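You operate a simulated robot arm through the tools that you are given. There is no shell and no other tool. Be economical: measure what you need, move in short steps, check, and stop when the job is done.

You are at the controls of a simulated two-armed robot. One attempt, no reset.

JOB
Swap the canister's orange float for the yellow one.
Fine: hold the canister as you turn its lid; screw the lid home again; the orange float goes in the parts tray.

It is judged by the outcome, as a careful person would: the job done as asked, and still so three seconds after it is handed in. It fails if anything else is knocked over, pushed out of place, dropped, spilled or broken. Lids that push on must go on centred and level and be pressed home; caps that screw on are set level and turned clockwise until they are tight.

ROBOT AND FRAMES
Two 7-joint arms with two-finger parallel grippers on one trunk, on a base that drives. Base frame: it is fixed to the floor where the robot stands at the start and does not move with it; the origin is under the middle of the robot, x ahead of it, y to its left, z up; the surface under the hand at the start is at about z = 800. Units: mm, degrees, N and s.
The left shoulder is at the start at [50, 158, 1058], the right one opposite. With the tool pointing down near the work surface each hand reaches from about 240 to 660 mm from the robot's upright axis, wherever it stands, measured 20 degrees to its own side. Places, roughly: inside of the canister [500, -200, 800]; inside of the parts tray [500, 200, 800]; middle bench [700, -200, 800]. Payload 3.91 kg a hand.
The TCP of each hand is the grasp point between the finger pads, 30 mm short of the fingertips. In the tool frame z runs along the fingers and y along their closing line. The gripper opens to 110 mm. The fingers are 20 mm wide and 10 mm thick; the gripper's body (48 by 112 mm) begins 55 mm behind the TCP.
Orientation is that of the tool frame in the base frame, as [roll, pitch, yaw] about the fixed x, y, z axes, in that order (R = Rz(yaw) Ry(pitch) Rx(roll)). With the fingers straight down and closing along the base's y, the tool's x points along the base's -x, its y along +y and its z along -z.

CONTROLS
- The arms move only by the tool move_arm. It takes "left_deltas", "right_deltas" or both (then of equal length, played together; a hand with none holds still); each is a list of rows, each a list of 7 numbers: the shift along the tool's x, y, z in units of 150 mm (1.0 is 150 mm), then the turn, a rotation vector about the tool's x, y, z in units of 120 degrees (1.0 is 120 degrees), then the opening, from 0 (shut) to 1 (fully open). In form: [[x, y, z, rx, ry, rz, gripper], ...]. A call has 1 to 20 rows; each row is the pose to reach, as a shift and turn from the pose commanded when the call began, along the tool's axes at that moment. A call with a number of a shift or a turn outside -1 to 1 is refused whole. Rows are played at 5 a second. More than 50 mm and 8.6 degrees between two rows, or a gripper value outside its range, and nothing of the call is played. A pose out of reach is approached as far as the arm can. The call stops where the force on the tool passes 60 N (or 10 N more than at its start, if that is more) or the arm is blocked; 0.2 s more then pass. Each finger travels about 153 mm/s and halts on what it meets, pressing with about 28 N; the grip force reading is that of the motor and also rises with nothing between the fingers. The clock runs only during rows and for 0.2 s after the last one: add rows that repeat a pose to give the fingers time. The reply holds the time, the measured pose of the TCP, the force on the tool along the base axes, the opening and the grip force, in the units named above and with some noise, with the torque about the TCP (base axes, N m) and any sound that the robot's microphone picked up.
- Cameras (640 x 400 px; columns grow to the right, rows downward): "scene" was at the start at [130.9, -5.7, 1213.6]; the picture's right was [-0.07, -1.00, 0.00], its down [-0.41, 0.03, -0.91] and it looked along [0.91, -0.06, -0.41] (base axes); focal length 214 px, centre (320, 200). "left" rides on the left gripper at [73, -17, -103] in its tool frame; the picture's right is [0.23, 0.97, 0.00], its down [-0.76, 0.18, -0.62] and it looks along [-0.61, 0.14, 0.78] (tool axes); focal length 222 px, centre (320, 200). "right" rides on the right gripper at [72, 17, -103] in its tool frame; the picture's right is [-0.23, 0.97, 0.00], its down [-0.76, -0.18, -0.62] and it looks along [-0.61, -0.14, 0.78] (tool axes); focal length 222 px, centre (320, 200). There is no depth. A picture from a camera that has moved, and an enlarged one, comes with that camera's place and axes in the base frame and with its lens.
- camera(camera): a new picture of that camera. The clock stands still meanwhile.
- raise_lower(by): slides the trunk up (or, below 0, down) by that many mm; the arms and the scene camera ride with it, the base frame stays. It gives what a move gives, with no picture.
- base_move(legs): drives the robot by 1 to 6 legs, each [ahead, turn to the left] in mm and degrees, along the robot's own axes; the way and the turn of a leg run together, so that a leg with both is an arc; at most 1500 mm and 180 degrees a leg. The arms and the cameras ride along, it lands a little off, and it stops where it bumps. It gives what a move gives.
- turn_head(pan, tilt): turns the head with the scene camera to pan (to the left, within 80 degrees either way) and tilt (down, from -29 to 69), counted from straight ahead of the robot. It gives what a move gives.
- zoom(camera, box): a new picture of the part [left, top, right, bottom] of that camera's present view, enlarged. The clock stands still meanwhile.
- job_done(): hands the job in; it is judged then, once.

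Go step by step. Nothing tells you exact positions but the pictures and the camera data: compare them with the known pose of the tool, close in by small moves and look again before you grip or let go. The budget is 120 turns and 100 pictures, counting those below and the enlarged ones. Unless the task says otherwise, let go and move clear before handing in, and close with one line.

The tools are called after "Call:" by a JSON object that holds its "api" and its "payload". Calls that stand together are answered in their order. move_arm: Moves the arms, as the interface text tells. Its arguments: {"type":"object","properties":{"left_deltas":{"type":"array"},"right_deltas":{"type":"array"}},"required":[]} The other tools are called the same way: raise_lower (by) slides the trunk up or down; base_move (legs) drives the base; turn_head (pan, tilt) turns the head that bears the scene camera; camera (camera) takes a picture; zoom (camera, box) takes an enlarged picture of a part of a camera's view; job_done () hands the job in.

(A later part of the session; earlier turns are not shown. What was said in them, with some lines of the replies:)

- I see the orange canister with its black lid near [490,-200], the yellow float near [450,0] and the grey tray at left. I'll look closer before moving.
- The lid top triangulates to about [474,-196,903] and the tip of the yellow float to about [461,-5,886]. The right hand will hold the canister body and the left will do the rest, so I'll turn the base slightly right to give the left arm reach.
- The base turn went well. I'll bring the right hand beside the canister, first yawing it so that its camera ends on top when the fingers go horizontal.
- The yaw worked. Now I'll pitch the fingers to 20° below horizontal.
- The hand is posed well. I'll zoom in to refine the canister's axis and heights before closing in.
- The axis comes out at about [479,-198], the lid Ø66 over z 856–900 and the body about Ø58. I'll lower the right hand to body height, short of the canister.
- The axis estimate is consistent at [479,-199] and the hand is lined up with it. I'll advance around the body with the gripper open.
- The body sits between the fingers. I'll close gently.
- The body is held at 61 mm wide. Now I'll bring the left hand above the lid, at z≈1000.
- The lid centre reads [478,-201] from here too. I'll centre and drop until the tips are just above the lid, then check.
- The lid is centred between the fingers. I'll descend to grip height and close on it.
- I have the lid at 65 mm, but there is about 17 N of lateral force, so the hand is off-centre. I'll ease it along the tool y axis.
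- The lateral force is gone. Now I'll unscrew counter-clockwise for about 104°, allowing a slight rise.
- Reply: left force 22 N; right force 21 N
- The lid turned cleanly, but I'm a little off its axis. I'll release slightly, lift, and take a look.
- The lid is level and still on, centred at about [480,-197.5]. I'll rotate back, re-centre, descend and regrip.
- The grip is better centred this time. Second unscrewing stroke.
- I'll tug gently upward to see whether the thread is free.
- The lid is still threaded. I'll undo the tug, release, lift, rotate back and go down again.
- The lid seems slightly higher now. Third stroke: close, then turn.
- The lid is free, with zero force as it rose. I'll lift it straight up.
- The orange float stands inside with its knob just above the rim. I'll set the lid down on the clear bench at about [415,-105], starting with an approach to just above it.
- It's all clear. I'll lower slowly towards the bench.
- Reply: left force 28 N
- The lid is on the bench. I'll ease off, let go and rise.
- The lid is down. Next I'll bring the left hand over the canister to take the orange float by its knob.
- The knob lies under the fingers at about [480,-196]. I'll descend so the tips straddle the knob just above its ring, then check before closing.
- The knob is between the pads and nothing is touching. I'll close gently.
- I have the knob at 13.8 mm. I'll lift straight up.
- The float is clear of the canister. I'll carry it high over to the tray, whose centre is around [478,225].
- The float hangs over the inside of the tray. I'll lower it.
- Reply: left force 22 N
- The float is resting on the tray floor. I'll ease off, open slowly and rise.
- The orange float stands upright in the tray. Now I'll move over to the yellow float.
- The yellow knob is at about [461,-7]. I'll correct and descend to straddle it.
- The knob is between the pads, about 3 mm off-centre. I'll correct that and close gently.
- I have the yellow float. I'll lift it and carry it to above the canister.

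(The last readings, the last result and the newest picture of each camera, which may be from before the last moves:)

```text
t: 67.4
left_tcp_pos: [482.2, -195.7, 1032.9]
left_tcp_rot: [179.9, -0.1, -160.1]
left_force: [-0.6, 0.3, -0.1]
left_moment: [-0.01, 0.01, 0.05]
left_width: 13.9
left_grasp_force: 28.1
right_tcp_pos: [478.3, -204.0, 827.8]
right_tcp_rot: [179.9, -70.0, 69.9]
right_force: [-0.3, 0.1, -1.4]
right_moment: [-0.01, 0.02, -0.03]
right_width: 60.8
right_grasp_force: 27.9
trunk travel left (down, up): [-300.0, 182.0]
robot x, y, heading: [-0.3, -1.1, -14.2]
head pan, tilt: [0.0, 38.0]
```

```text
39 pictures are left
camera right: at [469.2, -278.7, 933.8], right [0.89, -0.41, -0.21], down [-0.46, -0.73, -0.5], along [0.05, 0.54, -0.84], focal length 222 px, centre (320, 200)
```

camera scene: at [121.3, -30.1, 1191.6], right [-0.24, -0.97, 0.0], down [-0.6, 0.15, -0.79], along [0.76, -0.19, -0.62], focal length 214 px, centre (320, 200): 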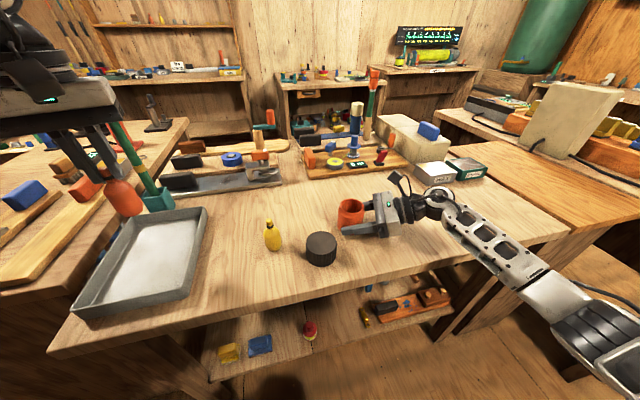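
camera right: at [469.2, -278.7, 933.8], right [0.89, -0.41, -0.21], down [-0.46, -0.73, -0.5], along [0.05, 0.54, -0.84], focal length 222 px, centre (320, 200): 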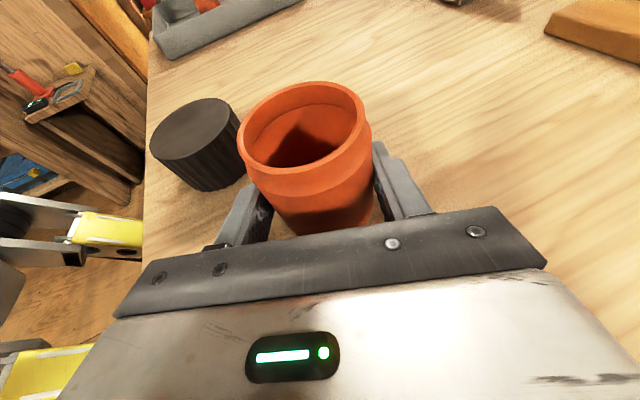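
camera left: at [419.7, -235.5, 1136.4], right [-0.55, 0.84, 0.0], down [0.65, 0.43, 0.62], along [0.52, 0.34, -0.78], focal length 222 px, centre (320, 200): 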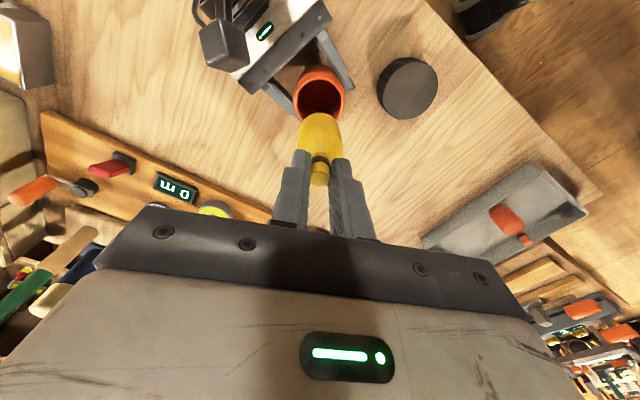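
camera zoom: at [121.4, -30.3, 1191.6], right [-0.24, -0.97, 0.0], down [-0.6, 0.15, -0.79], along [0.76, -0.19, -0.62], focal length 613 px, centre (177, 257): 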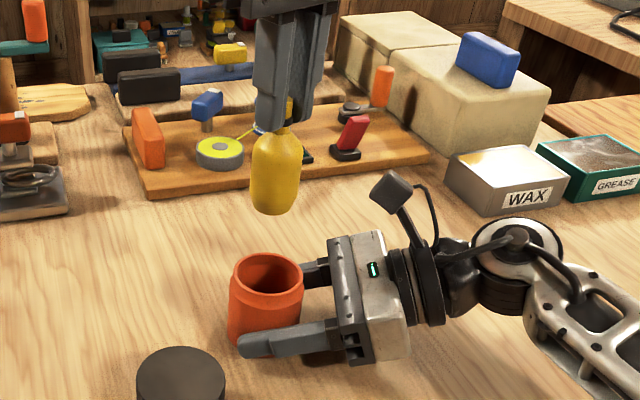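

The float hangs above the opening. I'll trim the position and lower it to just above the rim for a check.

Call:
{"api": "move_arm", "payload": {"left_deltas": [[0.013, -0.008, 0.1, 0, 0, 0, 0], [0.013, -0.008, 0.22, 0, 0, 0, 0], [0.013, -0.008, 0.32, 0, 0, 0, 0], [0.013, -0.008, 0.32, 0, 0, 0, 0]]}}

Call:
{"api": "zoom", "payload": {"camera": "right", "box": [160, 0, 440, 200]}}

Call:
{"api": "zoom", "payload": {"camera": "scene", "box": [310, 140, 410, 240]}}

```text
t: 68.4
left_tcp_pos: [479.8, -196.7, 983.8]
left_tcp_rot: [-179.9, -0.1, -159.9]
left_force: [0.1, 1.1, -1.0]
left_moment: [0.0, 0.01, -0.01]
left_width: 13.8
left_grasp_force: 28.0
right_tcp_pos: [478.5, -204.7, 828.6]
right_tcp_rot: [-180.0, -70.0, 69.9]
right_force: [0.3, -0.3, -1.9]
right_moment: [-0.03, -0.02, -0.03]
right_width: 60.7
right_grasp_force: 27.9
trunk travel left (down, up): [-300.0, 182.0]
robot x, y, heading: [0.2, -3.0, -14.0]
head pan, tilt: [0.0, 38.0]
```

```text
2.00 times, centred on (300, 100) of right
camera zoom: at [469.2, -278.7, 933.8], right [0.89, -0.41, -0.21], down [-0.46, -0.73, -0.5], along [0.05, 0.54, -0.84], focal length 444 px, centre (360, 400)
```

zoom: 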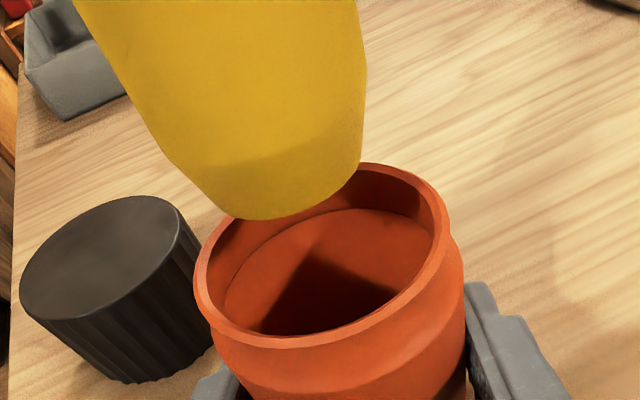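

```text
4.00 times, centred on (360, 190) of scene
camera zoom: at [121.4, -30.4, 1191.6], right [-0.24, -0.97, 0.0], down [-0.6, 0.15, -0.79], along [0.76, -0.19, -0.62], focal length 858 px, centre (160, 240)
```

zoom: 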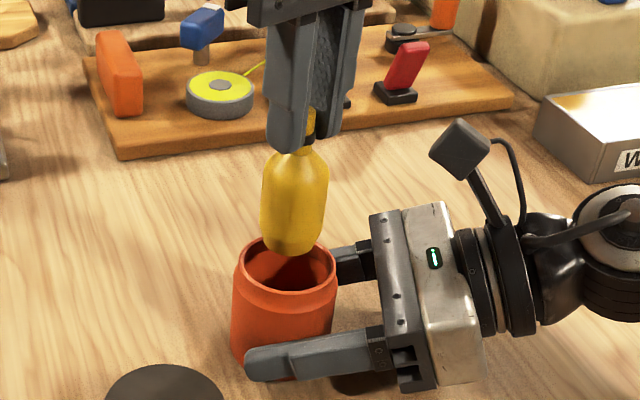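

It's aligned. I'll lower the float into the canister.

Call:
{"api": "move_arm", "payload": {"left_deltas": [[0, 0.005, 0.08, 0, 0, 0, 0], [0, 0.005, 0.16, 0, 0, 0, 0], [0, 0.005, 0.24, 0, 0, 0, 0], [0, 0.005, 0.32, 0, 0, 0, 0], [0, 0.005, 0.4, 0, 0, 0, 0], [0, 0.005, 0.47, 0, 0, 0, 0]]}}

Call:
{"api": "zoom", "payload": {"camera": "right", "box": [160, 0, 440, 200]}}

```text
t: 69.8
left_tcp_pos: [479.2, -196.2, 912.7]
left_tcp_rot: [180.0, 0.0, -160.0]
left_force: [-0.1, 0.2, -0.1]
left_moment: [0.01, 0.01, 0.02]
left_width: 14.1
left_grasp_force: 27.9
right_tcp_pos: [478.6, -204.1, 828.0]
right_tcp_rot: [180.0, -70.0, 69.9]
right_force: [0.8, -0.4, -2.0]
right_moment: [-0.03, -0.03, 0.02]
right_width: 60.7
right_grasp_force: 27.8
trunk travel left (down, up): [-300.0, 182.0]
robot x, y, heading: [-0.1, 0.7, -14.2]
head pan, tilt: [0.0, 38.0]
```

```text
2.00 times, centred on (300, 100) of right
camera zoom: at [469.2, -278.7, 933.8], right [0.89, -0.41, -0.21], down [-0.46, -0.73, -0.5], along [0.05, 0.54, -0.84], focal length 444 px, centre (360, 400)
```

zoom: 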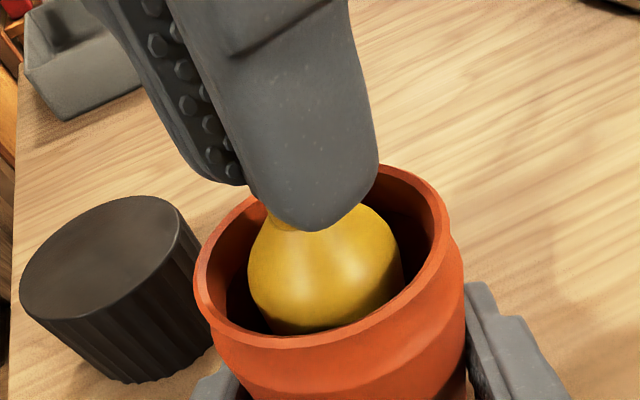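

Call:
{"api": "move_arm", "payload": {"left_deltas": [[0, 0, 0.02, 0, 0, 0, 0], [0, 0, 0.04, 0, 0, 0, 0], [0, 0, 0.06, 0, 0, 0, 0], [0, 0, 0.067, 0, 0, 0, 0]]}}

Call:
{"api": "move_arm", "payload": {"left_deltas": [[0, 0, 0.008, 0, 0, 0, 0], [0, 0, 0.015, 0, 0, 0, 0]]}}

```text
t: 70.8
left_tcp_pos: [479.3, -196.1, 902.6]
left_tcp_rot: [180.0, -0.1, -160.0]
left_force: [0.1, -0.2, 0.0]
left_moment: [0.0, -0.02, 0.02]
left_width: 13.8
left_grasp_force: 27.6
right_tcp_pos: [477.3, -204.8, 828.1]
right_tcp_rot: [180.0, -70.0, 69.9]
right_force: [-0.1, -0.4, -1.8]
right_moment: [0.0, 0.01, 0.0]
right_width: 60.6
right_grasp_force: 28.3
trunk travel left (down, up): [-300.0, 182.0]
robot x, y, heading: [0.4, -0.2, -14.2]
head pan, tilt: [0.0, 38.0]
```

```text
t: 71.4
left_tcp_pos: [478.7, -196.1, 901.5]
left_tcp_rot: [-179.9, 0.1, -160.0]
left_force: [0.1, 1.0, 9.6]
left_moment: [0.01, 0.13, 0.01]
left_width: 13.7
left_grasp_force: 27.9
right_tcp_pos: [479.0, -203.6, 827.1]
right_tcp_rot: [180.0, -70.0, 69.9]
right_force: [1.1, -0.2, -4.7]
right_moment: [0.23, -0.22, 0.0]
right_width: 61.0
right_grasp_force: 28.0
trunk travel left (down, up): [-300.0, 182.0]
robot x, y, heading: [-0.7, 1.8, -14.3]
head pan, tilt: [0.0, 38.0]
```

The float is on the canister floor. I'll release and rise.

Call:
{"api": "move_arm", "payload": {"left_deltas": [[0, 0, -0.008, 0, 0, 0, 0], [0, 0, -0.008, 0, 0, 0, 0.16], [0, 0, -0.008, 0, 0, 0, 0.25], [0, 0, -0.008, 0, 0, 0, 0.35], [0, 0, -0.008, 0, 0, 0, 0.35], [0, 0, -0.2, 0, 0, 0, 0.4], [0, 0, -0.5, 0, 0, 0, 0.5], [0, 0, -0.7, 0, 0, 0, 0.6]]}}

Call:
{"api": "zoom", "payload": {"camera": "right", "box": [160, 0, 440, 200]}}

```text
t: 73.2
left_tcp_pos: [480.7, -197.8, 1004.8]
left_tcp_rot: [-180.0, 0.0, -160.0]
left_force: [0.1, -0.1, 0.2]
left_moment: [-0.01, 0.01, 0.01]
left_width: 66.0
left_grasp_force: 0.0
right_tcp_pos: [478.8, -205.3, 828.4]
right_tcp_rot: [-180.0, -70.0, 69.9]
right_force: [0.1, -0.5, -2.0]
right_moment: [-0.03, 0.0, 0.01]
right_width: 60.9
right_grasp_force: 28.1
trunk travel left (down, up): [-300.0, 182.0]
robot x, y, heading: [-1.0, 0.9, -13.8]
head pan, tilt: [0.0, 38.0]
```

```text
2.00 times, centred on (300, 100) of right
camera zoom: at [469.1, -278.7, 933.8], right [0.89, -0.41, -0.21], down [-0.46, -0.73, -0.5], along [0.05, 0.54, -0.84], focal length 444 px, centre (360, 400)
```

zoom: 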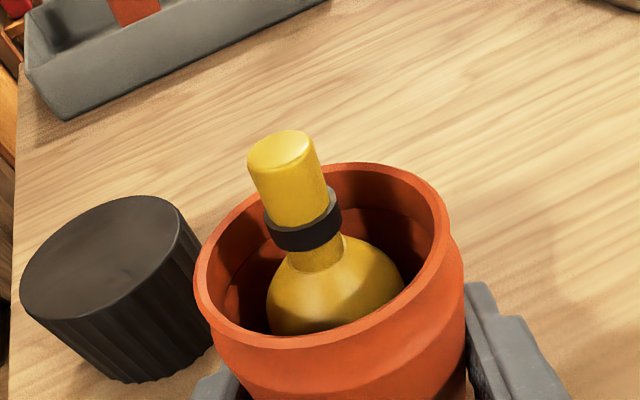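

The yellow float is in. Now I'll go back over the lid at the yaw I set it down with.

Call:
{"api": "move_arm", "payload": {"left_deltas": [[0.015, 0.055, 0, 0, 0, -0.067, 0.8], [0.03, 0.11, 0, 0, 0, -0.133, 0.8], [0.045, 0.165, 0, 0, 0, -0.2, 0.8], [0.06, 0.22, 0, 0, 0, -0.267, 0.8], [0.075, 0.275, 0, 0, 0, -0.333, 0.8], [0.09, 0.33, 0, 0, 0, -0.4, 0.8], [0.105, 0.385, 0, 0, 0, -0.467, 0.8], [0.12, 0.44, 0, 0, 0, -0.533, 0.8], [0.135, 0.495, 0, 0, 0, -0.6, 0.8], [0.15, 0.55, 0, 0, 0, -0.667, 0.8], [0.165, 0.605, 0.05, 0, 0, -0.733, 0.8], [0.18, 0.66, 0.1, 0, 0, -0.8, 0.8], [0.196, 0.71, 0.133, 0, 0, -0.867, 0.8], [0.196, 0.71, 0.133, 0, 0, -0.867, 0.8]]}}

Call:
{"api": "camera", "payload": {"camera": "left"}}

```text
t: 76.2
left_tcp_pos: [416.2, -108.0, 984.3]
left_tcp_rot: [180.0, -0.1, -55.9]
left_force: [-0.5, -0.4, -0.2]
left_moment: [0.01, 0.0, -0.01]
left_width: 88.2
left_grasp_force: 0.0
right_tcp_pos: [478.8, -204.1, 829.7]
right_tcp_rot: [-179.9, -70.1, 70.0]
right_force: [-0.8, 0.7, -2.5]
right_moment: [-0.03, 0.01, -0.02]
right_width: 61.0
right_grasp_force: 28.4
trunk travel left (down, up): [-300.0, 182.0]
robot x, y, heading: [0.9, 1.5, -14.0]
head pan, tilt: [0.0, 38.0]
```

```text
34 pictures are left
camera left: at [470.0, -156.9, 1088.5], right [-0.68, -0.73, 0.0], down [-0.57, 0.53, 0.62], along [-0.46, 0.42, -0.78], focal length 222 px, centre (320, 200)
```

left: 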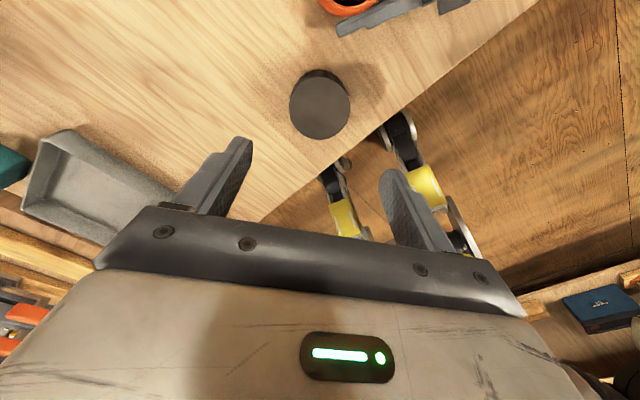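

The pose matches the one I released the lid at. I'll descend and grip the lid.

Call:
{"api": "move_arm", "payload": {"left_deltas": [[0, 0, 0.3, 0, 0, 0, 0.8], [0, 0, 0.6, 0, 0, 0, 0.8], [0, 0, 0.85, 0, 0, 0, 0.8], [0, 0, 0.96, 0, 0, 0, 0.8], [0, 0, 0.96, 0, 0, 0, 0.7], [0, 0, 0.96, 0, 0, 0, 0.62], [0, 0, 0.96, 0, 0, 0, 0.56], [0, 0, 0.96, 0, 0, 0, 0.4], [0, 0, 0.96, 0, 0, 0, 0.2]]}}

```text
t: 78.2
left_tcp_pos: [415.1, -106.8, 841.7]
left_tcp_rot: [180.0, 0.0, -56.0]
left_force: [-0.4, 0.6, 0.3]
left_moment: [-0.01, -0.01, 0.01]
left_width: 63.6
left_grasp_force: 27.6
right_tcp_pos: [478.2, -204.0, 827.8]
right_tcp_rot: [179.9, -70.0, 69.9]
right_force: [1.0, -0.6, -2.1]
right_moment: [-0.03, 0.02, -0.02]
right_width: 60.6
right_grasp_force: 28.0
trunk travel left (down, up): [-300.0, 182.0]
robot x, y, heading: [-0.2, -0.6, -14.1]
head pan, tilt: [0.0, 38.0]
```

The lid is gripped. I'll lift it and carry it above the canister.

Call:
{"api": "move_arm", "payload": {"left_deltas": [[0, 0, -0.15, 0, 0, 0, 0.2], [0, 0, -0.45, 0, 0, 0, 0.2], [0, 0, -0.75, 0, 0, 0, 0.2], [0, 0, -1.0, 0, 0, 0, 0.2], [0.25, -0.007, -1.0, 0, 0, 0, 0.2], [0.5, -0.014, -1.0, 0, 0, 0, 0.2], [0.742, -0.022, -1.0, 0, 0, 0, 0.2], [0.742, -0.022, -1.0, 0, 0, 0, 0.2]]}}

Call:
{"api": "camera", "payload": {"camera": "right"}}

Call:
{"api": "zoom", "payload": {"camera": "scene", "box": [310, 120, 430, 240]}}

```text
t: 80.0
left_tcp_pos: [479.7, -197.0, 991.2]
left_tcp_rot: [179.9, -0.1, -56.1]
left_force: [-0.7, -0.7, 0.8]
left_moment: [0.02, 0.0, 0.02]
left_width: 63.7
left_grasp_force: 28.2
right_tcp_pos: [478.4, -205.8, 828.0]
right_tcp_rot: [180.0, -70.0, 69.9]
right_force: [0.5, -0.6, -1.9]
right_moment: [-0.04, -0.01, 0.02]
right_width: 60.9
right_grasp_force: 28.3
trunk travel left (down, up): [-300.0, 182.0]
robot x, y, heading: [-3.3, -2.2, -14.2]
head pan, tilt: [0.0, 38.0]
```

```text
33 pictures are left
camera right: at [469.2, -278.7, 933.7], right [0.89, -0.41, -0.21], down [-0.46, -0.73, -0.5], along [0.05, 0.54, -0.84], focal length 222 px, centre (320, 200)
```

right: 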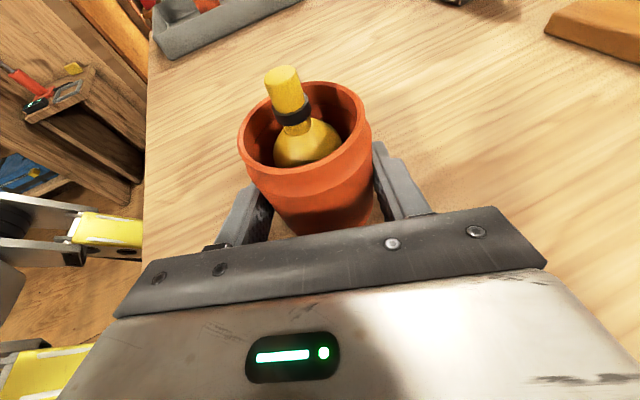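

```text
3.33 times, centred on (370, 180) of scene
camera zoom: at [121.4, -30.4, 1191.6], right [-0.24, -0.97, 0.0], down [-0.6, 0.15, -0.79], along [0.76, -0.19, -0.62], focal length 715 px, centre (153, 267)
```

zoom: 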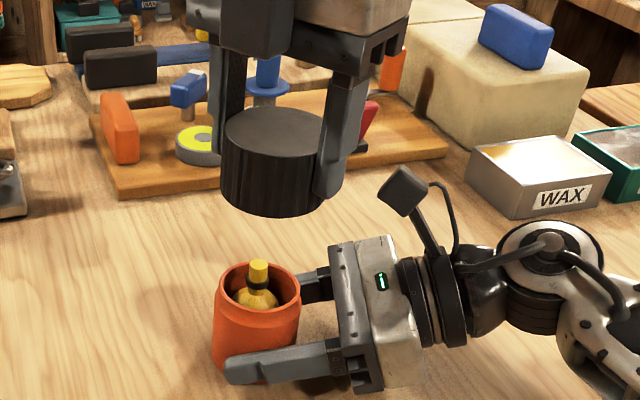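

I'll lower the lid until it is just above the neck.

Call:
{"api": "move_arm", "payload": {"left_deltas": [[0, 0, 0.15, 0, 0, 0, 0.2], [0, 0, 0.3, 0, 0, 0, 0.2], [0, 0, 0.42, 0, 0, 0, 0.2], [0, 0, 0.48, 0, 0, 0, 0.2], [0, 0, 0.48, 0, 0, 0, 0.2]]}}

Call:
{"api": "zoom", "payload": {"camera": "scene", "box": [320, 150, 420, 250]}}

Call:
{"api": "camera", "payload": {"camera": "right"}}

```text
t: 81.2
left_tcp_pos: [481.4, -197.1, 919.0]
left_tcp_rot: [180.0, -0.1, -56.0]
left_force: [0.7, -0.2, -0.9]
left_moment: [0.01, -0.01, -0.01]
left_width: 63.5
left_grasp_force: 28.0
right_tcp_pos: [478.0, -204.5, 827.6]
right_tcp_rot: [-180.0, -70.0, 69.8]
right_force: [0.1, 0.6, -3.0]
right_moment: [0.01, -0.02, 0.01]
right_width: 60.9
right_grasp_force: 27.9
trunk travel left (down, up): [-300.0, 182.0]
robot x, y, heading: [3.8, 0.1, -14.1]
head pan, tilt: [0.0, 38.0]
```

```text
4.00 times, centred on (370, 200) of scene
camera zoom: at [121.4, -30.4, 1191.6], right [-0.24, -0.97, 0.0], down [-0.6, 0.15, -0.79], along [0.76, -0.19, -0.62], focal length 858 px, centre (120, 200)
```

zoom: 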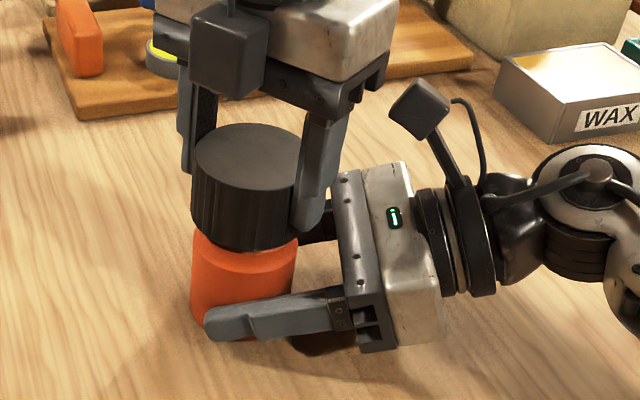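

```text
30 pictures are left
camera right: at [469.2, -278.7, 933.8], right [0.89, -0.41, -0.21], down [-0.46, -0.73, -0.5], along [0.05, 0.54, -0.84], focal length 222 px, centre (320, 200)
```

right: 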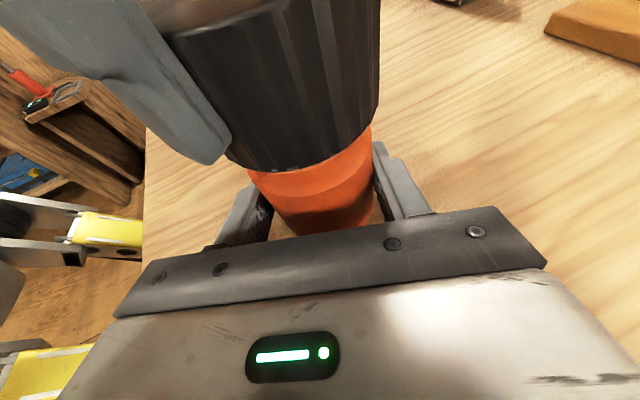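

Call:
{"api": "move_arm", "payload": {"left_deltas": [[0, 0, 0.015, 0, 0, 0, 0.2], [0, 0, 0.03, 0, 0, 0, 0.2], [0, 0, 0.04, 0, 0, 0, 0.2]]}}

Call:
{"api": "move_arm", "payload": {"left_deltas": [[0, 0, 0.01, 0, 0, 0, 0.2], [0, 0, 0.02, 0, 0, 0, 0.2]]}}

```text
t: 82.0
left_tcp_pos: [480.8, -196.4, 915.3]
left_tcp_rot: [-180.0, -0.1, -56.0]
left_force: [0.2, 0.1, -0.1]
left_moment: [0.01, 0.01, -0.02]
left_width: 63.7
left_grasp_force: 28.2
right_tcp_pos: [479.1, -203.7, 828.7]
right_tcp_rot: [180.0, -70.1, 70.0]
right_force: [-0.5, 0.0, -2.2]
right_moment: [0.0, 0.01, 0.03]
right_width: 60.4
right_grasp_force: 27.8
trunk travel left (down, up): [-300.0, 182.0]
robot x, y, heading: [0.5, 2.7, -14.0]
head pan, tilt: [0.0, 38.0]
```

```text
t: 82.6
left_tcp_pos: [480.9, -196.2, 911.5]
left_tcp_rot: [180.0, 0.0, -56.0]
left_force: [-0.8, 0.7, -0.5]
left_moment: [-0.01, 0.0, -0.01]
left_width: 63.8
left_grasp_force: 27.7
right_tcp_pos: [479.1, -203.8, 829.5]
right_tcp_rot: [-180.0, -70.1, 69.8]
right_force: [0.1, 0.5, -2.5]
right_moment: [-0.02, -0.01, -0.01]
right_width: 60.8
right_grasp_force: 28.0
trunk travel left (down, up): [-300.0, 182.0]
robot x, y, heading: [-0.6, -1.8, -14.1]
head pan, tilt: [0.0, 38.0]
```

Call:
{"api": "move_arm", "payload": {"left_deltas": [[0, 0, 0.01, 0, 0, 0, 0.2], [0, 0, 0.02, 0, 0, 0, 0.2]]}}

Call:
{"api": "move_arm", "payload": {"left_deltas": [[0, 0, 0.01, 0, 0, 0, 0.2], [0, 0, 0.02, 0, 0, 0, 0.2]]}}

```text
t: 83.2
left_tcp_pos: [479.7, -195.9, 906.8]
left_tcp_rot: [-180.0, -0.1, -56.0]
left_force: [1.3, 0.4, -1.6]
left_moment: [-0.49, 0.15, 0.0]
left_width: 63.9
left_grasp_force: 27.9
right_tcp_pos: [478.7, -204.3, 829.3]
right_tcp_rot: [180.0, -70.0, 70.0]
right_force: [-1.6, 0.0, -2.0]
right_moment: [0.44, -0.17, 0.01]
right_width: 60.8
right_grasp_force: 28.0
trunk travel left (down, up): [-300.0, 182.0]
robot x, y, heading: [3.6, -0.1, -14.0]
head pan, tilt: [0.0, 38.0]
```

```text
t: 83.8
left_tcp_pos: [481.2, -196.9, 906.6]
left_tcp_rot: [-180.0, -0.2, -56.1]
left_force: [-2.4, 0.9, 8.2]
left_moment: [-0.36, 0.3, 0.0]
left_width: 63.4
left_grasp_force: 27.7
right_tcp_pos: [478.6, -203.2, 827.2]
right_tcp_rot: [180.0, -69.9, 69.9]
right_force: [2.4, 0.1, -5.0]
right_moment: [0.5, -0.26, -0.02]
right_width: 60.7
right_grasp_force: 28.5
trunk travel left (down, up): [-300.0, 182.0]
robot x, y, heading: [1.6, -0.0, -14.1]
head pan, tilt: [0.0, 38.0]
```

It's touching the thread with light force and level. Turning clockwise with slight downward follow.

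Call:
{"api": "move_arm", "payload": {"left_deltas": [[0, 0, 0.0, 0, 0, 0.067, 0.2], [0, 0, 0.001, 0, 0, 0.133, 0.2], [0, 0, 0.002, 0, 0, 0.2, 0.2], [0, 0, 0.003, 0, 0, 0.267, 0.2], [0, 0, 0.004, 0, 0, 0.333, 0.2], [0, 0, 0.005, 0, 0, 0.4, 0.2], [0, 0, 0.006, 0, 0, 0.467, 0.2], [0, 0, 0.007, 0, 0, 0.533, 0.2], [0, 0, 0.008, 0, 0, 0.6, 0.2], [0, 0, 0.009, 0, 0, 0.667, 0.2], [0, 0, 0.01, 0, 0, 0.733, 0.2], [0, 0, 0.011, 0, 0, 0.8, 0.2], [0, 0, 0.012, 0, 0, 0.867, 0.2]]}}

Call:
{"api": "zoom", "payload": {"camera": "scene", "box": [320, 150, 420, 250]}}

```text
t: 86.6
left_tcp_pos: [480.9, -196.4, 905.2]
left_tcp_rot: [-179.8, 0.2, -160.0]
left_force: [8.1, -2.3, 22.4]
left_moment: [-0.11, -0.03, -0.03]
left_width: 63.7
left_grasp_force: 28.1
right_tcp_pos: [476.7, -205.2, 828.2]
right_tcp_rot: [-179.9, -69.9, 69.9]
right_force: [-5.6, -1.5, -11.5]
right_moment: [-0.29, -0.19, 0.2]
right_width: 60.4
right_grasp_force: 28.1
trunk travel left (down, up): [-300.0, 182.0]
robot x, y, heading: [-1.0, -2.5, -14.0]
head pan, tilt: [0.0, 38.0]
```

```text
4.00 times, centred on (370, 200) of scene
camera zoom: at [120.6, -30.3, 1191.7], right [-0.24, -0.97, 0.0], down [-0.6, 0.15, -0.79], along [0.76, -0.19, -0.62], focal length 858 px, centre (120, 200)
```

zoom: 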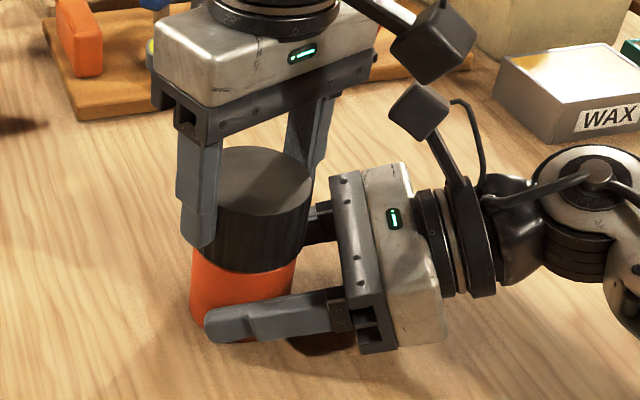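

The thread took hold: the lid is lower. I'll release, rotate back and regrip for the next stroke.

Call:
{"api": "move_arm", "payload": {"left_deltas": [[0, 0, 0, 0, 0, 0, 0.65], [0, 0, 0, 0, 0, 0, 0.75], [0, 0, -0.2, 0, 0, 0, 0.8], [0, 0, -0.26, 0, 0, -0.067, 0.8], [0, 0, -0.26, 0, 0, -0.133, 0.8], [0, 0, -0.26, 0, 0, -0.2, 0.8], [0, 0, -0.26, 0, 0, -0.267, 0.8], [0, 0, -0.26, 0, 0, -0.333, 0.8], [0, 0, -0.26, 0, 0, -0.4, 0.8], [0, 0, -0.26, 0, 0, -0.467, 0.8], [0, 0, -0.26, 0, 0, -0.533, 0.8], [0, 0, -0.26, 0, 0, -0.6, 0.8], [0, 0, -0.26, 0, 0, -0.667, 0.8], [0, 0, -0.26, 0, 0, -0.733, 0.8], [0, 0, -0.26, 0, 0, -0.8, 0.8], [0, 0, -0.26, 0, 0, -0.867, 0.8], [0, 0, -0.1, 0, 0, -0.867, 0.75], [0, 0, 0, 0, 0, -0.867, 0.72], [0, 0, 0, 0, 0, -0.867, 0.62], [0, 0, 0, 0, 0, -0.867, 0.4]]}}

```text
t: 90.8
left_tcp_pos: [480.2, -197.5, 902.6]
left_tcp_rot: [-179.9, 0.0, -56.0]
left_force: [-1.4, 0.0, 0.0]
left_moment: [-0.03, 0.0, 0.02]
left_width: 63.7
left_grasp_force: 28.0
right_tcp_pos: [478.6, -204.3, 828.2]
right_tcp_rot: [180.0, -70.0, 69.9]
right_force: [0.8, 1.2, -2.5]
right_moment: [-0.1, 0.09, 0.0]
right_width: 60.7
right_grasp_force: 28.1
trunk travel left (down, up): [-300.0, 182.0]
robot x, y, heading: [-0.8, 2.3, -13.9]
head pan, tilt: [0.0, 38.0]
```

The regrip is well centred. Second tightening stroke.

Call:
{"api": "move_arm", "payload": {"left_deltas": [[0, 0, 0.0, 0, 0, 0.067, 0.2], [0, 0, 0.001, 0, 0, 0.133, 0.2], [0, 0, 0.001, 0, 0, 0.2, 0.2], [0, 0, 0.002, 0, 0, 0.267, 0.2], [0, 0, 0.002, 0, 0, 0.333, 0.2], [0, 0, 0.003, 0, 0, 0.4, 0.2], [0, 0, 0.004, 0, 0, 0.467, 0.2], [0, 0, 0.005, 0, 0, 0.533, 0.2], [0, 0, 0.005, 0, 0, 0.6, 0.2], [0, 0, 0.006, 0, 0, 0.667, 0.2], [0, 0, 0.007, 0, 0, 0.733, 0.2], [0, 0, 0.007, 0, 0, 0.8, 0.2], [0, 0, 0.008, 0, 0, 0.867, 0.2]]}}

Call:
{"api": "zoom", "payload": {"camera": "scene", "box": [320, 150, 420, 250]}}

```text
t: 93.6
left_tcp_pos: [480.5, -197.0, 902.5]
left_tcp_rot: [-179.8, 0.1, -160.2]
left_force: [7.5, -10.0, -7.2]
left_moment: [-0.18, -0.23, 0.03]
left_width: 64.1
left_grasp_force: 27.5
right_tcp_pos: [478.2, -204.2, 828.3]
right_tcp_rot: [180.0, -70.0, 70.0]
right_force: [-7.1, 9.5, 4.8]
right_moment: [-0.49, -0.33, 0.08]
right_width: 60.6
right_grasp_force: 27.8
trunk travel left (down, up): [-300.0, 182.0]
robot x, y, heading: [-0.5, 2.2, -14.0]
head pan, tilt: [0.0, 38.0]
```

```text
4.00 times, centred on (370, 200) of scene
camera zoom: at [121.4, -30.4, 1191.6], right [-0.24, -0.97, 0.0], down [-0.6, 0.15, -0.79], along [0.76, -0.19, -0.62], focal length 858 px, centre (120, 200)
```

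zoom: 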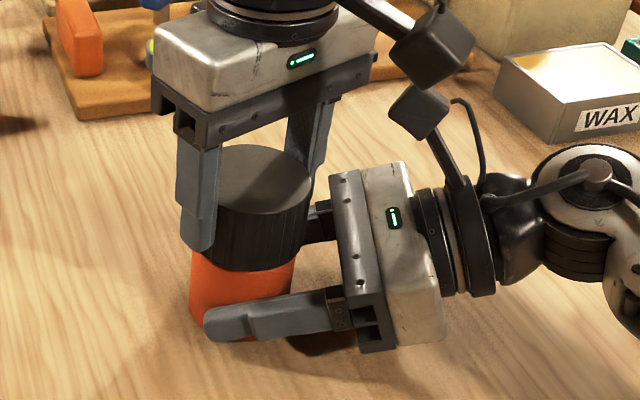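

The thread is now pulling the hand down, so it's engaging properly. Regripping for the third stroke.

Call:
{"api": "move_arm", "payload": {"left_deltas": [[0, 0, 0, 0, 0, 0, 0.65], [0, 0, 0, 0, 0, 0, 0.75], [0, 0, -0.2, 0, 0, 0, 0.8], [0, 0, -0.26, 0, 0, -0.067, 0.8], [0, 0, -0.26, 0, 0, -0.133, 0.8], [0, 0, -0.26, 0, 0, -0.2, 0.8], [0, 0, -0.26, 0, 0, -0.267, 0.8], [0, 0, -0.26, 0, 0, -0.333, 0.8], [0, 0, -0.26, 0, 0, -0.4, 0.8], [0, 0, -0.26, 0, 0, -0.467, 0.8], [0, 0, -0.26, 0, 0, -0.533, 0.8], [0, 0, -0.26, 0, 0, -0.6, 0.8], [0, 0, -0.26, 0, 0, -0.667, 0.8], [0, 0, -0.26, 0, 0, -0.733, 0.8], [0, 0, -0.26, 0, 0, -0.8, 0.8], [0, 0, -0.26, 0, 0, -0.867, 0.8], [0, 0, -0.1, 0, 0, -0.867, 0.75], [0, 0, 0, 0, 0, -0.867, 0.72], [0, 0, 0, 0, 0, -0.867, 0.62], [0, 0, 0, 0, 0, -0.867, 0.4]]}}

Call:
{"api": "move_arm", "payload": {"left_deltas": [[0, 0, 0.0, 0, 0, 0.067, 0.2], [0, 0, 0.001, 0, 0, 0.133, 0.2], [0, 0, 0.001, 0, 0, 0.2, 0.2], [0, 0, 0.002, 0, 0, 0.267, 0.2], [0, 0, 0.002, 0, 0, 0.333, 0.2], [0, 0, 0.003, 0, 0, 0.4, 0.2], [0, 0, 0.004, 0, 0, 0.467, 0.2], [0, 0, 0.005, 0, 0, 0.533, 0.2], [0, 0, 0.005, 0, 0, 0.6, 0.2], [0, 0, 0.006, 0, 0, 0.667, 0.2], [0, 0, 0.007, 0, 0, 0.733, 0.2], [0, 0, 0.007, 0, 0, 0.8, 0.2], [0, 0, 0.008, 0, 0, 0.867, 0.2]]}}

Call:
{"api": "zoom", "payload": {"camera": "scene", "box": [320, 150, 420, 250]}}

```text
t: 97.8
left_tcp_pos: [481.6, -197.9, 901.4]
left_tcp_rot: [180.0, 0.0, -56.0]
left_force: [-1.0, -0.7, 0.1]
left_moment: [-0.02, 0.02, 0.02]
left_width: 64.2
left_grasp_force: 28.1
right_tcp_pos: [478.7, -204.8, 828.9]
right_tcp_rot: [180.0, -70.0, 69.9]
right_force: [1.6, 0.5, -2.1]
right_moment: [-0.1, 0.03, 0.01]
right_width: 60.5
right_grasp_force: 28.0
trunk travel left (down, up): [-300.0, 182.0]
robot x, y, heading: [-1.6, 1.1, -13.7]
head pan, tilt: [0.0, 38.0]
```

```text
t: 100.6
left_tcp_pos: [480.0, -196.9, 900.4]
left_tcp_rot: [-179.8, 0.1, -160.0]
left_force: [13.9, -9.2, 0.4]
left_moment: [-0.37, -0.7, 0.45]
left_width: 63.9
left_grasp_force: 28.0
right_tcp_pos: [478.3, -203.9, 828.3]
right_tcp_rot: [-179.7, -70.0, 70.0]
right_force: [-14.3, 8.5, -0.8]
right_moment: [-0.21, -0.28, -0.36]
right_width: 61.5
right_grasp_force: 27.7
trunk travel left (down, up): [-300.0, 182.0]
robot x, y, heading: [1.0, 1.4, -14.0]
head pan, tilt: [0.0, 38.0]
```

```text
4.00 times, centred on (370, 200) of scene
camera zoom: at [121.1, -30.3, 1191.6], right [-0.24, -0.97, 0.0], down [-0.6, 0.15, -0.79], along [0.76, -0.19, -0.62], focal length 858 px, centre (120, 200)
```

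zoom: 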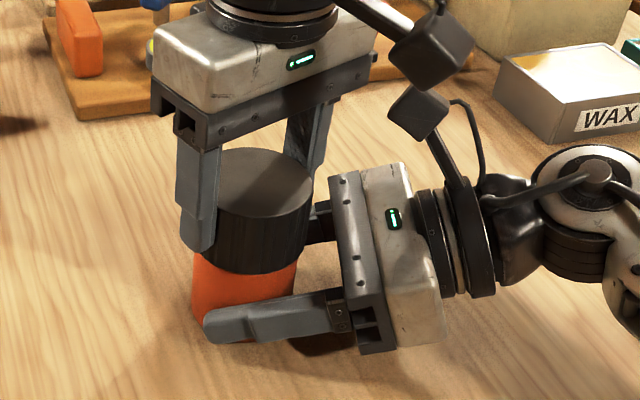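

Torque is rising to 0.45 N m, so the lid is seating. I'll turn a little further from here.

Call:
{"api": "move_arm", "payload": {"left_deltas": [[0, 0, 0, 0, 0, 0.06, 0.1], [0, 0, 0, 0, 0, 0.12, 0.1], [0, 0, 0, 0, 0, 0.18, 0.1], [0, 0, 0, 0, 0, 0.24, 0.1]]}}

Call:
{"api": "zoom", "payload": {"camera": "scene", "box": [320, 150, 420, 250]}}

```text
t: 101.6
left_tcp_pos: [480.0, -197.3, 900.2]
left_tcp_rot: [-179.5, 0.2, 171.0]
left_force: [13.9, -15.9, 2.8]
left_moment: [-0.76, -0.45, 0.57]
left_width: 64.0
left_grasp_force: 27.6
right_tcp_pos: [478.2, -204.0, 828.1]
right_tcp_rot: [-180.0, -70.0, 70.0]
right_force: [-14.9, 15.3, -1.8]
right_moment: [-0.31, -0.44, -0.45]
right_width: 61.9
right_grasp_force: 27.8
trunk travel left (down, up): [-300.0, 182.0]
robot x, y, heading: [1.0, -0.2, -14.2]
head pan, tilt: [0.0, 38.0]
```

```text
4.00 times, centred on (370, 200) of scene
camera zoom: at [121.1, -30.3, 1191.6], right [-0.24, -0.97, 0.0], down [-0.6, 0.15, -0.79], along [0.76, -0.19, -0.62], focal length 858 px, centre (120, 200)
```

zoom: 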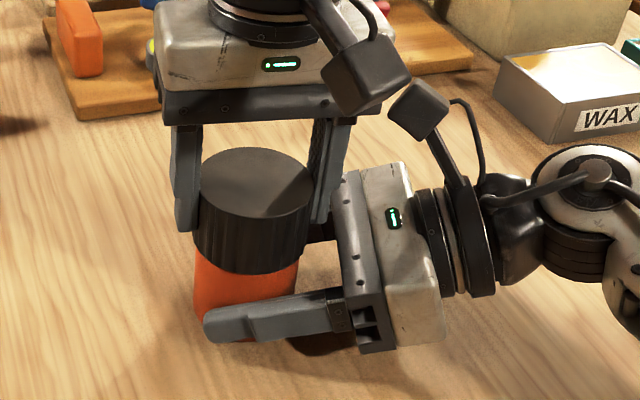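

Torque has plateaued at 0.57 N m, so it's either tight or slipping. I'll regrip and do one more check stroke.

Call:
{"api": "move_arm", "payload": {"left_deltas": [[0, 0, 0, 0, 0, 0, 0.65], [0, 0, 0, 0, 0, 0, 0.75], [0, 0, -0.2, 0, 0, 0, 0.8], [0, 0, -0.26, 0, 0, -0.067, 0.8], [0, 0, -0.26, 0, 0, -0.133, 0.8], [0, 0, -0.26, 0, 0, -0.2, 0.8], [0, 0, -0.26, 0, 0, -0.267, 0.8], [0, 0, -0.26, 0, 0, -0.333, 0.8], [0, 0, -0.26, 0, 0, -0.4, 0.8], [0, 0, -0.26, 0, 0, -0.467, 0.8], [0, 0, -0.26, 0, 0, -0.533, 0.8], [0, 0, -0.26, 0, 0, -0.6, 0.8], [0, 0, -0.26, 0, 0, -0.667, 0.8], [0, 0, -0.26, 0, 0, -0.733, 0.8], [0, 0, -0.26, 0, 0, -0.8, 0.8]]}}

Call:
{"api": "zoom", "payload": {"camera": "scene", "box": [320, 150, 420, 250]}}

Call:
{"api": "camera", "payload": {"camera": "right"}}

```text
t: 104.8
left_tcp_pos: [479.8, -195.9, 938.8]
left_tcp_rot: [179.9, -0.1, -92.6]
left_force: [0.0, -0.5, -0.2]
left_moment: [-0.03, 0.0, -0.01]
left_width: 88.0
left_grasp_force: 0.1
right_tcp_pos: [478.3, -205.6, 828.4]
right_tcp_rot: [-179.9, -70.0, 69.9]
right_force: [0.1, -0.5, -2.4]
right_moment: [-0.01, -0.03, -0.02]
right_width: 61.5
right_grasp_force: 27.8
trunk travel left (down, up): [-300.0, 182.0]
robot x, y, heading: [0.7, 1.5, -13.9]
head pan, tilt: [0.0, 38.0]
```

```text
4.00 times, centred on (370, 200) of scene
camera zoom: at [121.4, -30.4, 1191.6], right [-0.24, -0.97, 0.0], down [-0.6, 0.15, -0.79], along [0.76, -0.19, -0.62], focal length 858 px, centre (120, 200)
```

zoom: 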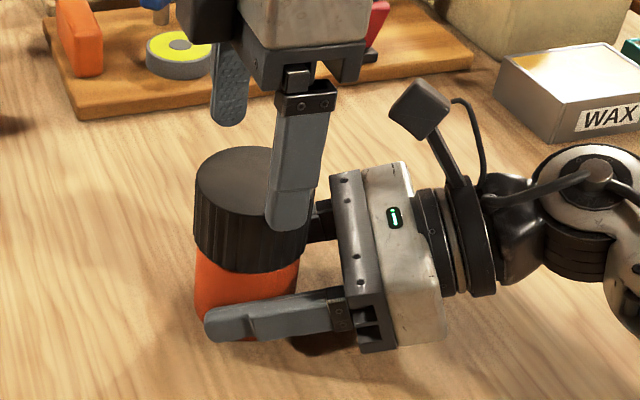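

```text
24 pictures are left
camera right: at [469.2, -278.7, 933.8], right [0.89, -0.41, -0.21], down [-0.46, -0.73, -0.5], along [0.05, 0.54, -0.84], focal length 222 px, centre (320, 200)
```

right: 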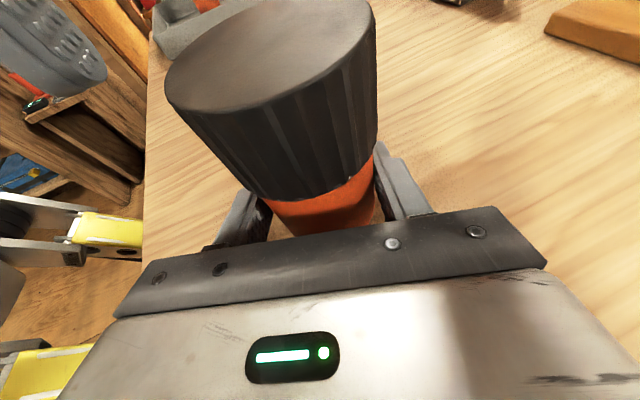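

The lid looks level and down at its original height. Final check stroke: regrip and turn, reading the torque.

Call:
{"api": "move_arm", "payload": {"left_deltas": [[0, 0, 0.15, 0, 0, 0, 0.78], [0, 0, 0.26, 0, 0, 0, 0.75], [0, 0, 0.26, 0, 0, 0, 0.65], [0, 0, 0.26, 0, 0, 0, 0.5], [0, 0, 0.26, 0, 0, 0, 0.1], [0, 0, 0.26, 0, 0, 0, 0.0]]}}

Call:
{"api": "move_arm", "payload": {"left_deltas": [[0, 0, 0, 0, 0, 0.05, 0], [0, 0, 0, 0, 0, 0.1, 0], [0, 0, 0, 0, 0, 0.15, 0]]}}

Call:
{"api": "move_arm", "payload": {"left_deltas": [[0, 0, 0, 0, 0, 0.05, 0], [0, 0, 0, 0, 0, 0.1, 0], [0, 0, 0, 0, 0, 0.15, 0], [0, 0, 0, 0, 0, 0.2, 0]]}}

```text
t: 106.2
left_tcp_pos: [480.0, -196.9, 899.9]
left_tcp_rot: [-180.0, 0.0, -92.8]
left_force: [-0.1, -0.1, -1.1]
left_moment: [0.05, 0.35, 0.04]
left_width: 64.5
left_grasp_force: 28.0
right_tcp_pos: [479.0, -204.6, 827.7]
right_tcp_rot: [179.9, -70.0, 70.0]
right_force: [-0.7, -0.5, -2.5]
right_moment: [-0.07, -0.33, 0.0]
right_width: 61.2
right_grasp_force: 28.5
trunk travel left (down, up): [-300.0, 182.0]
robot x, y, heading: [-1.4, 3.2, -14.0]
head pan, tilt: [0.0, 38.0]
```

```text
t: 107.0
left_tcp_pos: [480.5, -196.1, 900.3]
left_tcp_rot: [-179.9, 0.1, -110.9]
left_force: [2.9, -0.5, -0.4]
left_moment: [0.04, -0.15, 0.47]
left_width: 65.0
left_grasp_force: 28.0
right_tcp_pos: [477.7, -204.2, 828.4]
right_tcp_rot: [-180.0, -70.0, 70.0]
right_force: [-4.3, 1.6, 0.0]
right_moment: [-0.06, -0.08, -0.4]
right_width: 61.4
right_grasp_force: 27.8
trunk travel left (down, up): [-300.0, 182.0]
robot x, y, heading: [-2.1, 2.6, -14.3]
head pan, tilt: [0.0, 38.0]
```

```text
t: 108.0
left_tcp_pos: [482.0, -194.8, 901.7]
left_tcp_rot: [-179.7, 0.3, -134.5]
left_force: [20.1, -5.1, -0.2]
left_moment: [-0.18, -0.93, 0.79]
left_width: 64.5
left_grasp_force: 27.9
right_tcp_pos: [477.4, -204.5, 828.5]
right_tcp_rot: [-179.7, -70.0, 69.9]
right_force: [-19.7, 6.0, 1.2]
right_moment: [0.01, -0.58, -0.55]
right_width: 60.8
right_grasp_force: 28.2
trunk travel left (down, up): [-300.0, 182.0]
robot x, y, heading: [-1.5, -2.2, -14.0]
head pan, tilt: [0.0, 38.0]
```

Torque rose at once to about 0.8 N m, the limit of the grip, so the lid is tight. I'll release the left hand and lift clear.

Call:
{"api": "move_arm", "payload": {"left_deltas": [[0, 0, 0, 0, 0, 0, 0.62], [0, 0, 0, 0, 0, 0, 0.72], [0, 0, 0, 0, 0, 0, 0.8], [0, 0, -0.2, 0, 0, 0, 0.8], [0, 0, -0.5, 0, 0, 0, 0.8], [0, 0, -0.8, 0, 0, 0, 0.8], [0, 0, -1.0, 0, 0, 0, 0.8]]}}

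Call:
{"api": "zoom", "payload": {"camera": "scene", "box": [320, 150, 420, 250]}}

Call:
{"api": "zoom", "payload": {"camera": "right", "box": [140, 0, 420, 240]}}

```text
t: 109.6
left_tcp_pos: [476.6, -195.5, 1049.9]
left_tcp_rot: [180.0, 0.0, -134.8]
left_force: [-0.5, 0.0, -0.5]
left_moment: [0.03, -0.02, 0.0]
left_width: 87.9
left_grasp_force: 0.0
right_tcp_pos: [478.2, -204.6, 828.4]
right_tcp_rot: [179.9, -70.1, 69.9]
right_force: [-0.2, -0.7, -1.8]
right_moment: [0.01, 0.0, 0.0]
right_width: 60.6
right_grasp_force: 27.9
trunk travel left (down, up): [-300.0, 182.0]
robot x, y, heading: [1.4, -0.3, -14.2]
head pan, tilt: [0.0, 38.0]
```

```text
4.00 times, centred on (370, 200) of scene
camera zoom: at [121.2, -30.4, 1191.6], right [-0.24, -0.97, 0.0], down [-0.6, 0.15, -0.79], along [0.76, -0.19, -0.62], focal length 858 px, centre (120, 200)
```

zoom: 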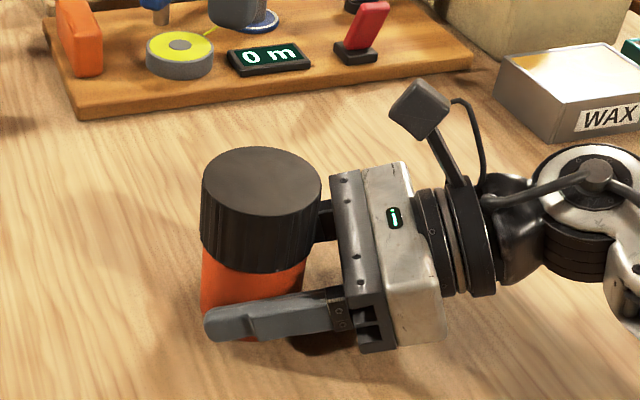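

```text
1.67 times, centred on (280, 120) of right
camera zoom: at [469.1, -278.8, 933.7], right [0.89, -0.41, -0.21], down [-0.46, -0.73, -0.5], along [0.05, 0.54, -0.84], focal length 370 px, centre (387, 333)
```

zoom: 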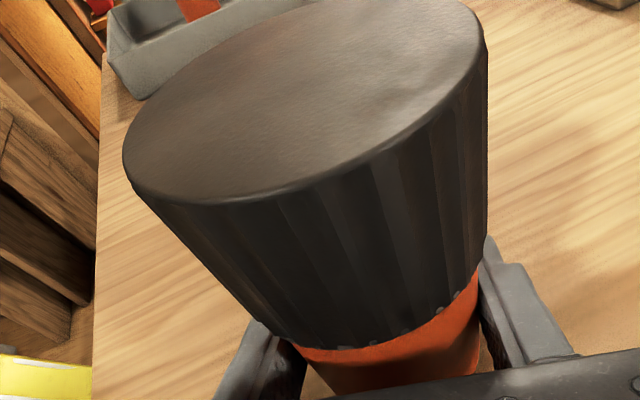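

The lid is level and home; the visible orange band matches the start. Before opening the right hand I'll press down 1.5 mm to make sure the canister is sitting on the bench.

Call:
{"api": "move_arm", "payload": {"right_deltas": [[-0.005, 0, 0.002, 0, 0, 0, 0.2], [-0.0094, 0, 0.0034, 0, 0, 0, 0.2], [-0.0094, 0, 0.0034, 0, 0, 0, 0.2]]}}

```text
t: 110.4
left_tcp_pos: [479.0, -196.1, 1048.6]
left_tcp_rot: [-179.9, 0.0, -134.8]
left_force: [-0.7, -0.7, -0.9]
left_moment: [-0.01, 0.02, 0.01]
left_width: 88.0
left_grasp_force: 0.1
right_tcp_pos: [479.2, -203.2, 827.8]
right_tcp_rot: [179.8, -70.0, 70.1]
right_force: [0.4, -1.1, 2.5]
right_moment: [0.1, 0.01, -0.01]
right_width: 60.7
right_grasp_force: 27.8
trunk travel left (down, up): [-300.0, 182.0]
robot x, y, heading: [2.1, 0.4, -13.9]
head pan, tilt: [0.0, 38.0]
```

The canister is firmly on the bench. I'll open and back straight out.

Call:
{"api": "move_arm", "payload": {"right_deltas": [[0, 0, 0, 0, 0, 0, 0.6], [0, 0, 0, 0, 0, 0, 0.7], [0, 0, 0, 0, 0, 0, 0.9], [0, 0, 0, 0, 0, 0, 1.0], [0, 0, 0, 0, 0, 0, 1.0], [-0.03, 0, -0.08, 0, 0, 0, 1], [-0.1, 0, -0.28, 0, 0, 0, 1], [-0.2, 0, -0.54, 0, 0, 0, 1], [-0.3, 0, -0.8, 0, 0, 0, 1]]}}

Call:
{"api": "camera", "payload": {"camera": "scene"}}

Call:
{"api": "zoom", "payload": {"camera": "scene", "box": [250, 150, 450, 270]}}

```text
t: 112.4
left_tcp_pos: [479.0, -195.0, 1049.3]
left_tcp_rot: [-179.9, -0.1, -134.8]
left_force: [-1.1, -0.6, 0.6]
left_moment: [-0.02, 0.0, 0.01]
left_width: 88.0
left_grasp_force: 0.1
right_tcp_pos: [433.3, -326.2, 826.0]
right_tcp_rot: [180.0, -70.0, 69.8]
right_force: [-0.1, 0.0, 0.5]
right_moment: [0.01, -0.01, 0.01]
right_width: 109.9
right_grasp_force: 0.1
trunk travel left (down, up): [-300.0, 182.0]
robot x, y, heading: [1.4, -1.3, -14.1]
head pan, tilt: [0.0, 38.0]
```

```text
21 pictures are left
camera scene: at [121.1, -30.4, 1191.6], right [-0.24, -0.97, 0.0], down [-0.6, 0.15, -0.79], along [0.76, -0.19, -0.62], focal length 214 px, centre (320, 200)
```

scene: 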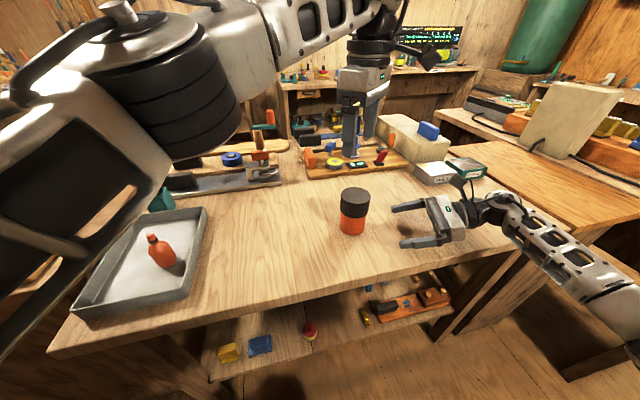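

```text
3.20 times, centred on (350, 210) of scene
camera zoom: at [121.1, -30.4, 1191.6], right [-0.24, -0.97, 0.0], down [-0.6, 0.15, -0.79], along [0.76, -0.19, -0.62], focal length 686 px, centre (224, 168)
```

zoom: 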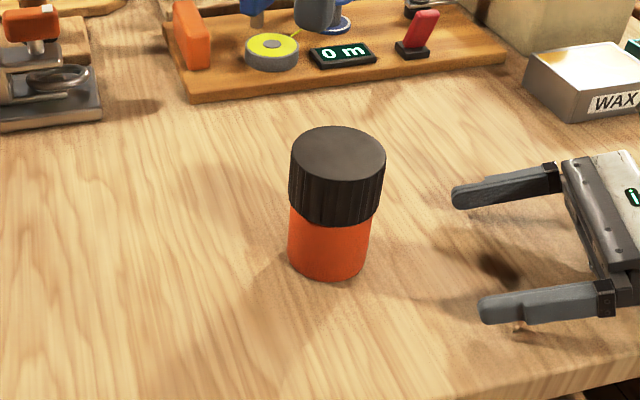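

The canister stands upright with its lid level and tight, the orange float stands in the tray, and both hands are clear. I'm handing the job in.

Call:
{"api": "job_done", "payload": {}}

```text
The job is handed in.
```

The yellow float is now in the canister with its lid screwed home, and the orange float is in the parts tray. The canister ended about 4 mm from where it started, because it slid in the grip during the last tightening stroke.
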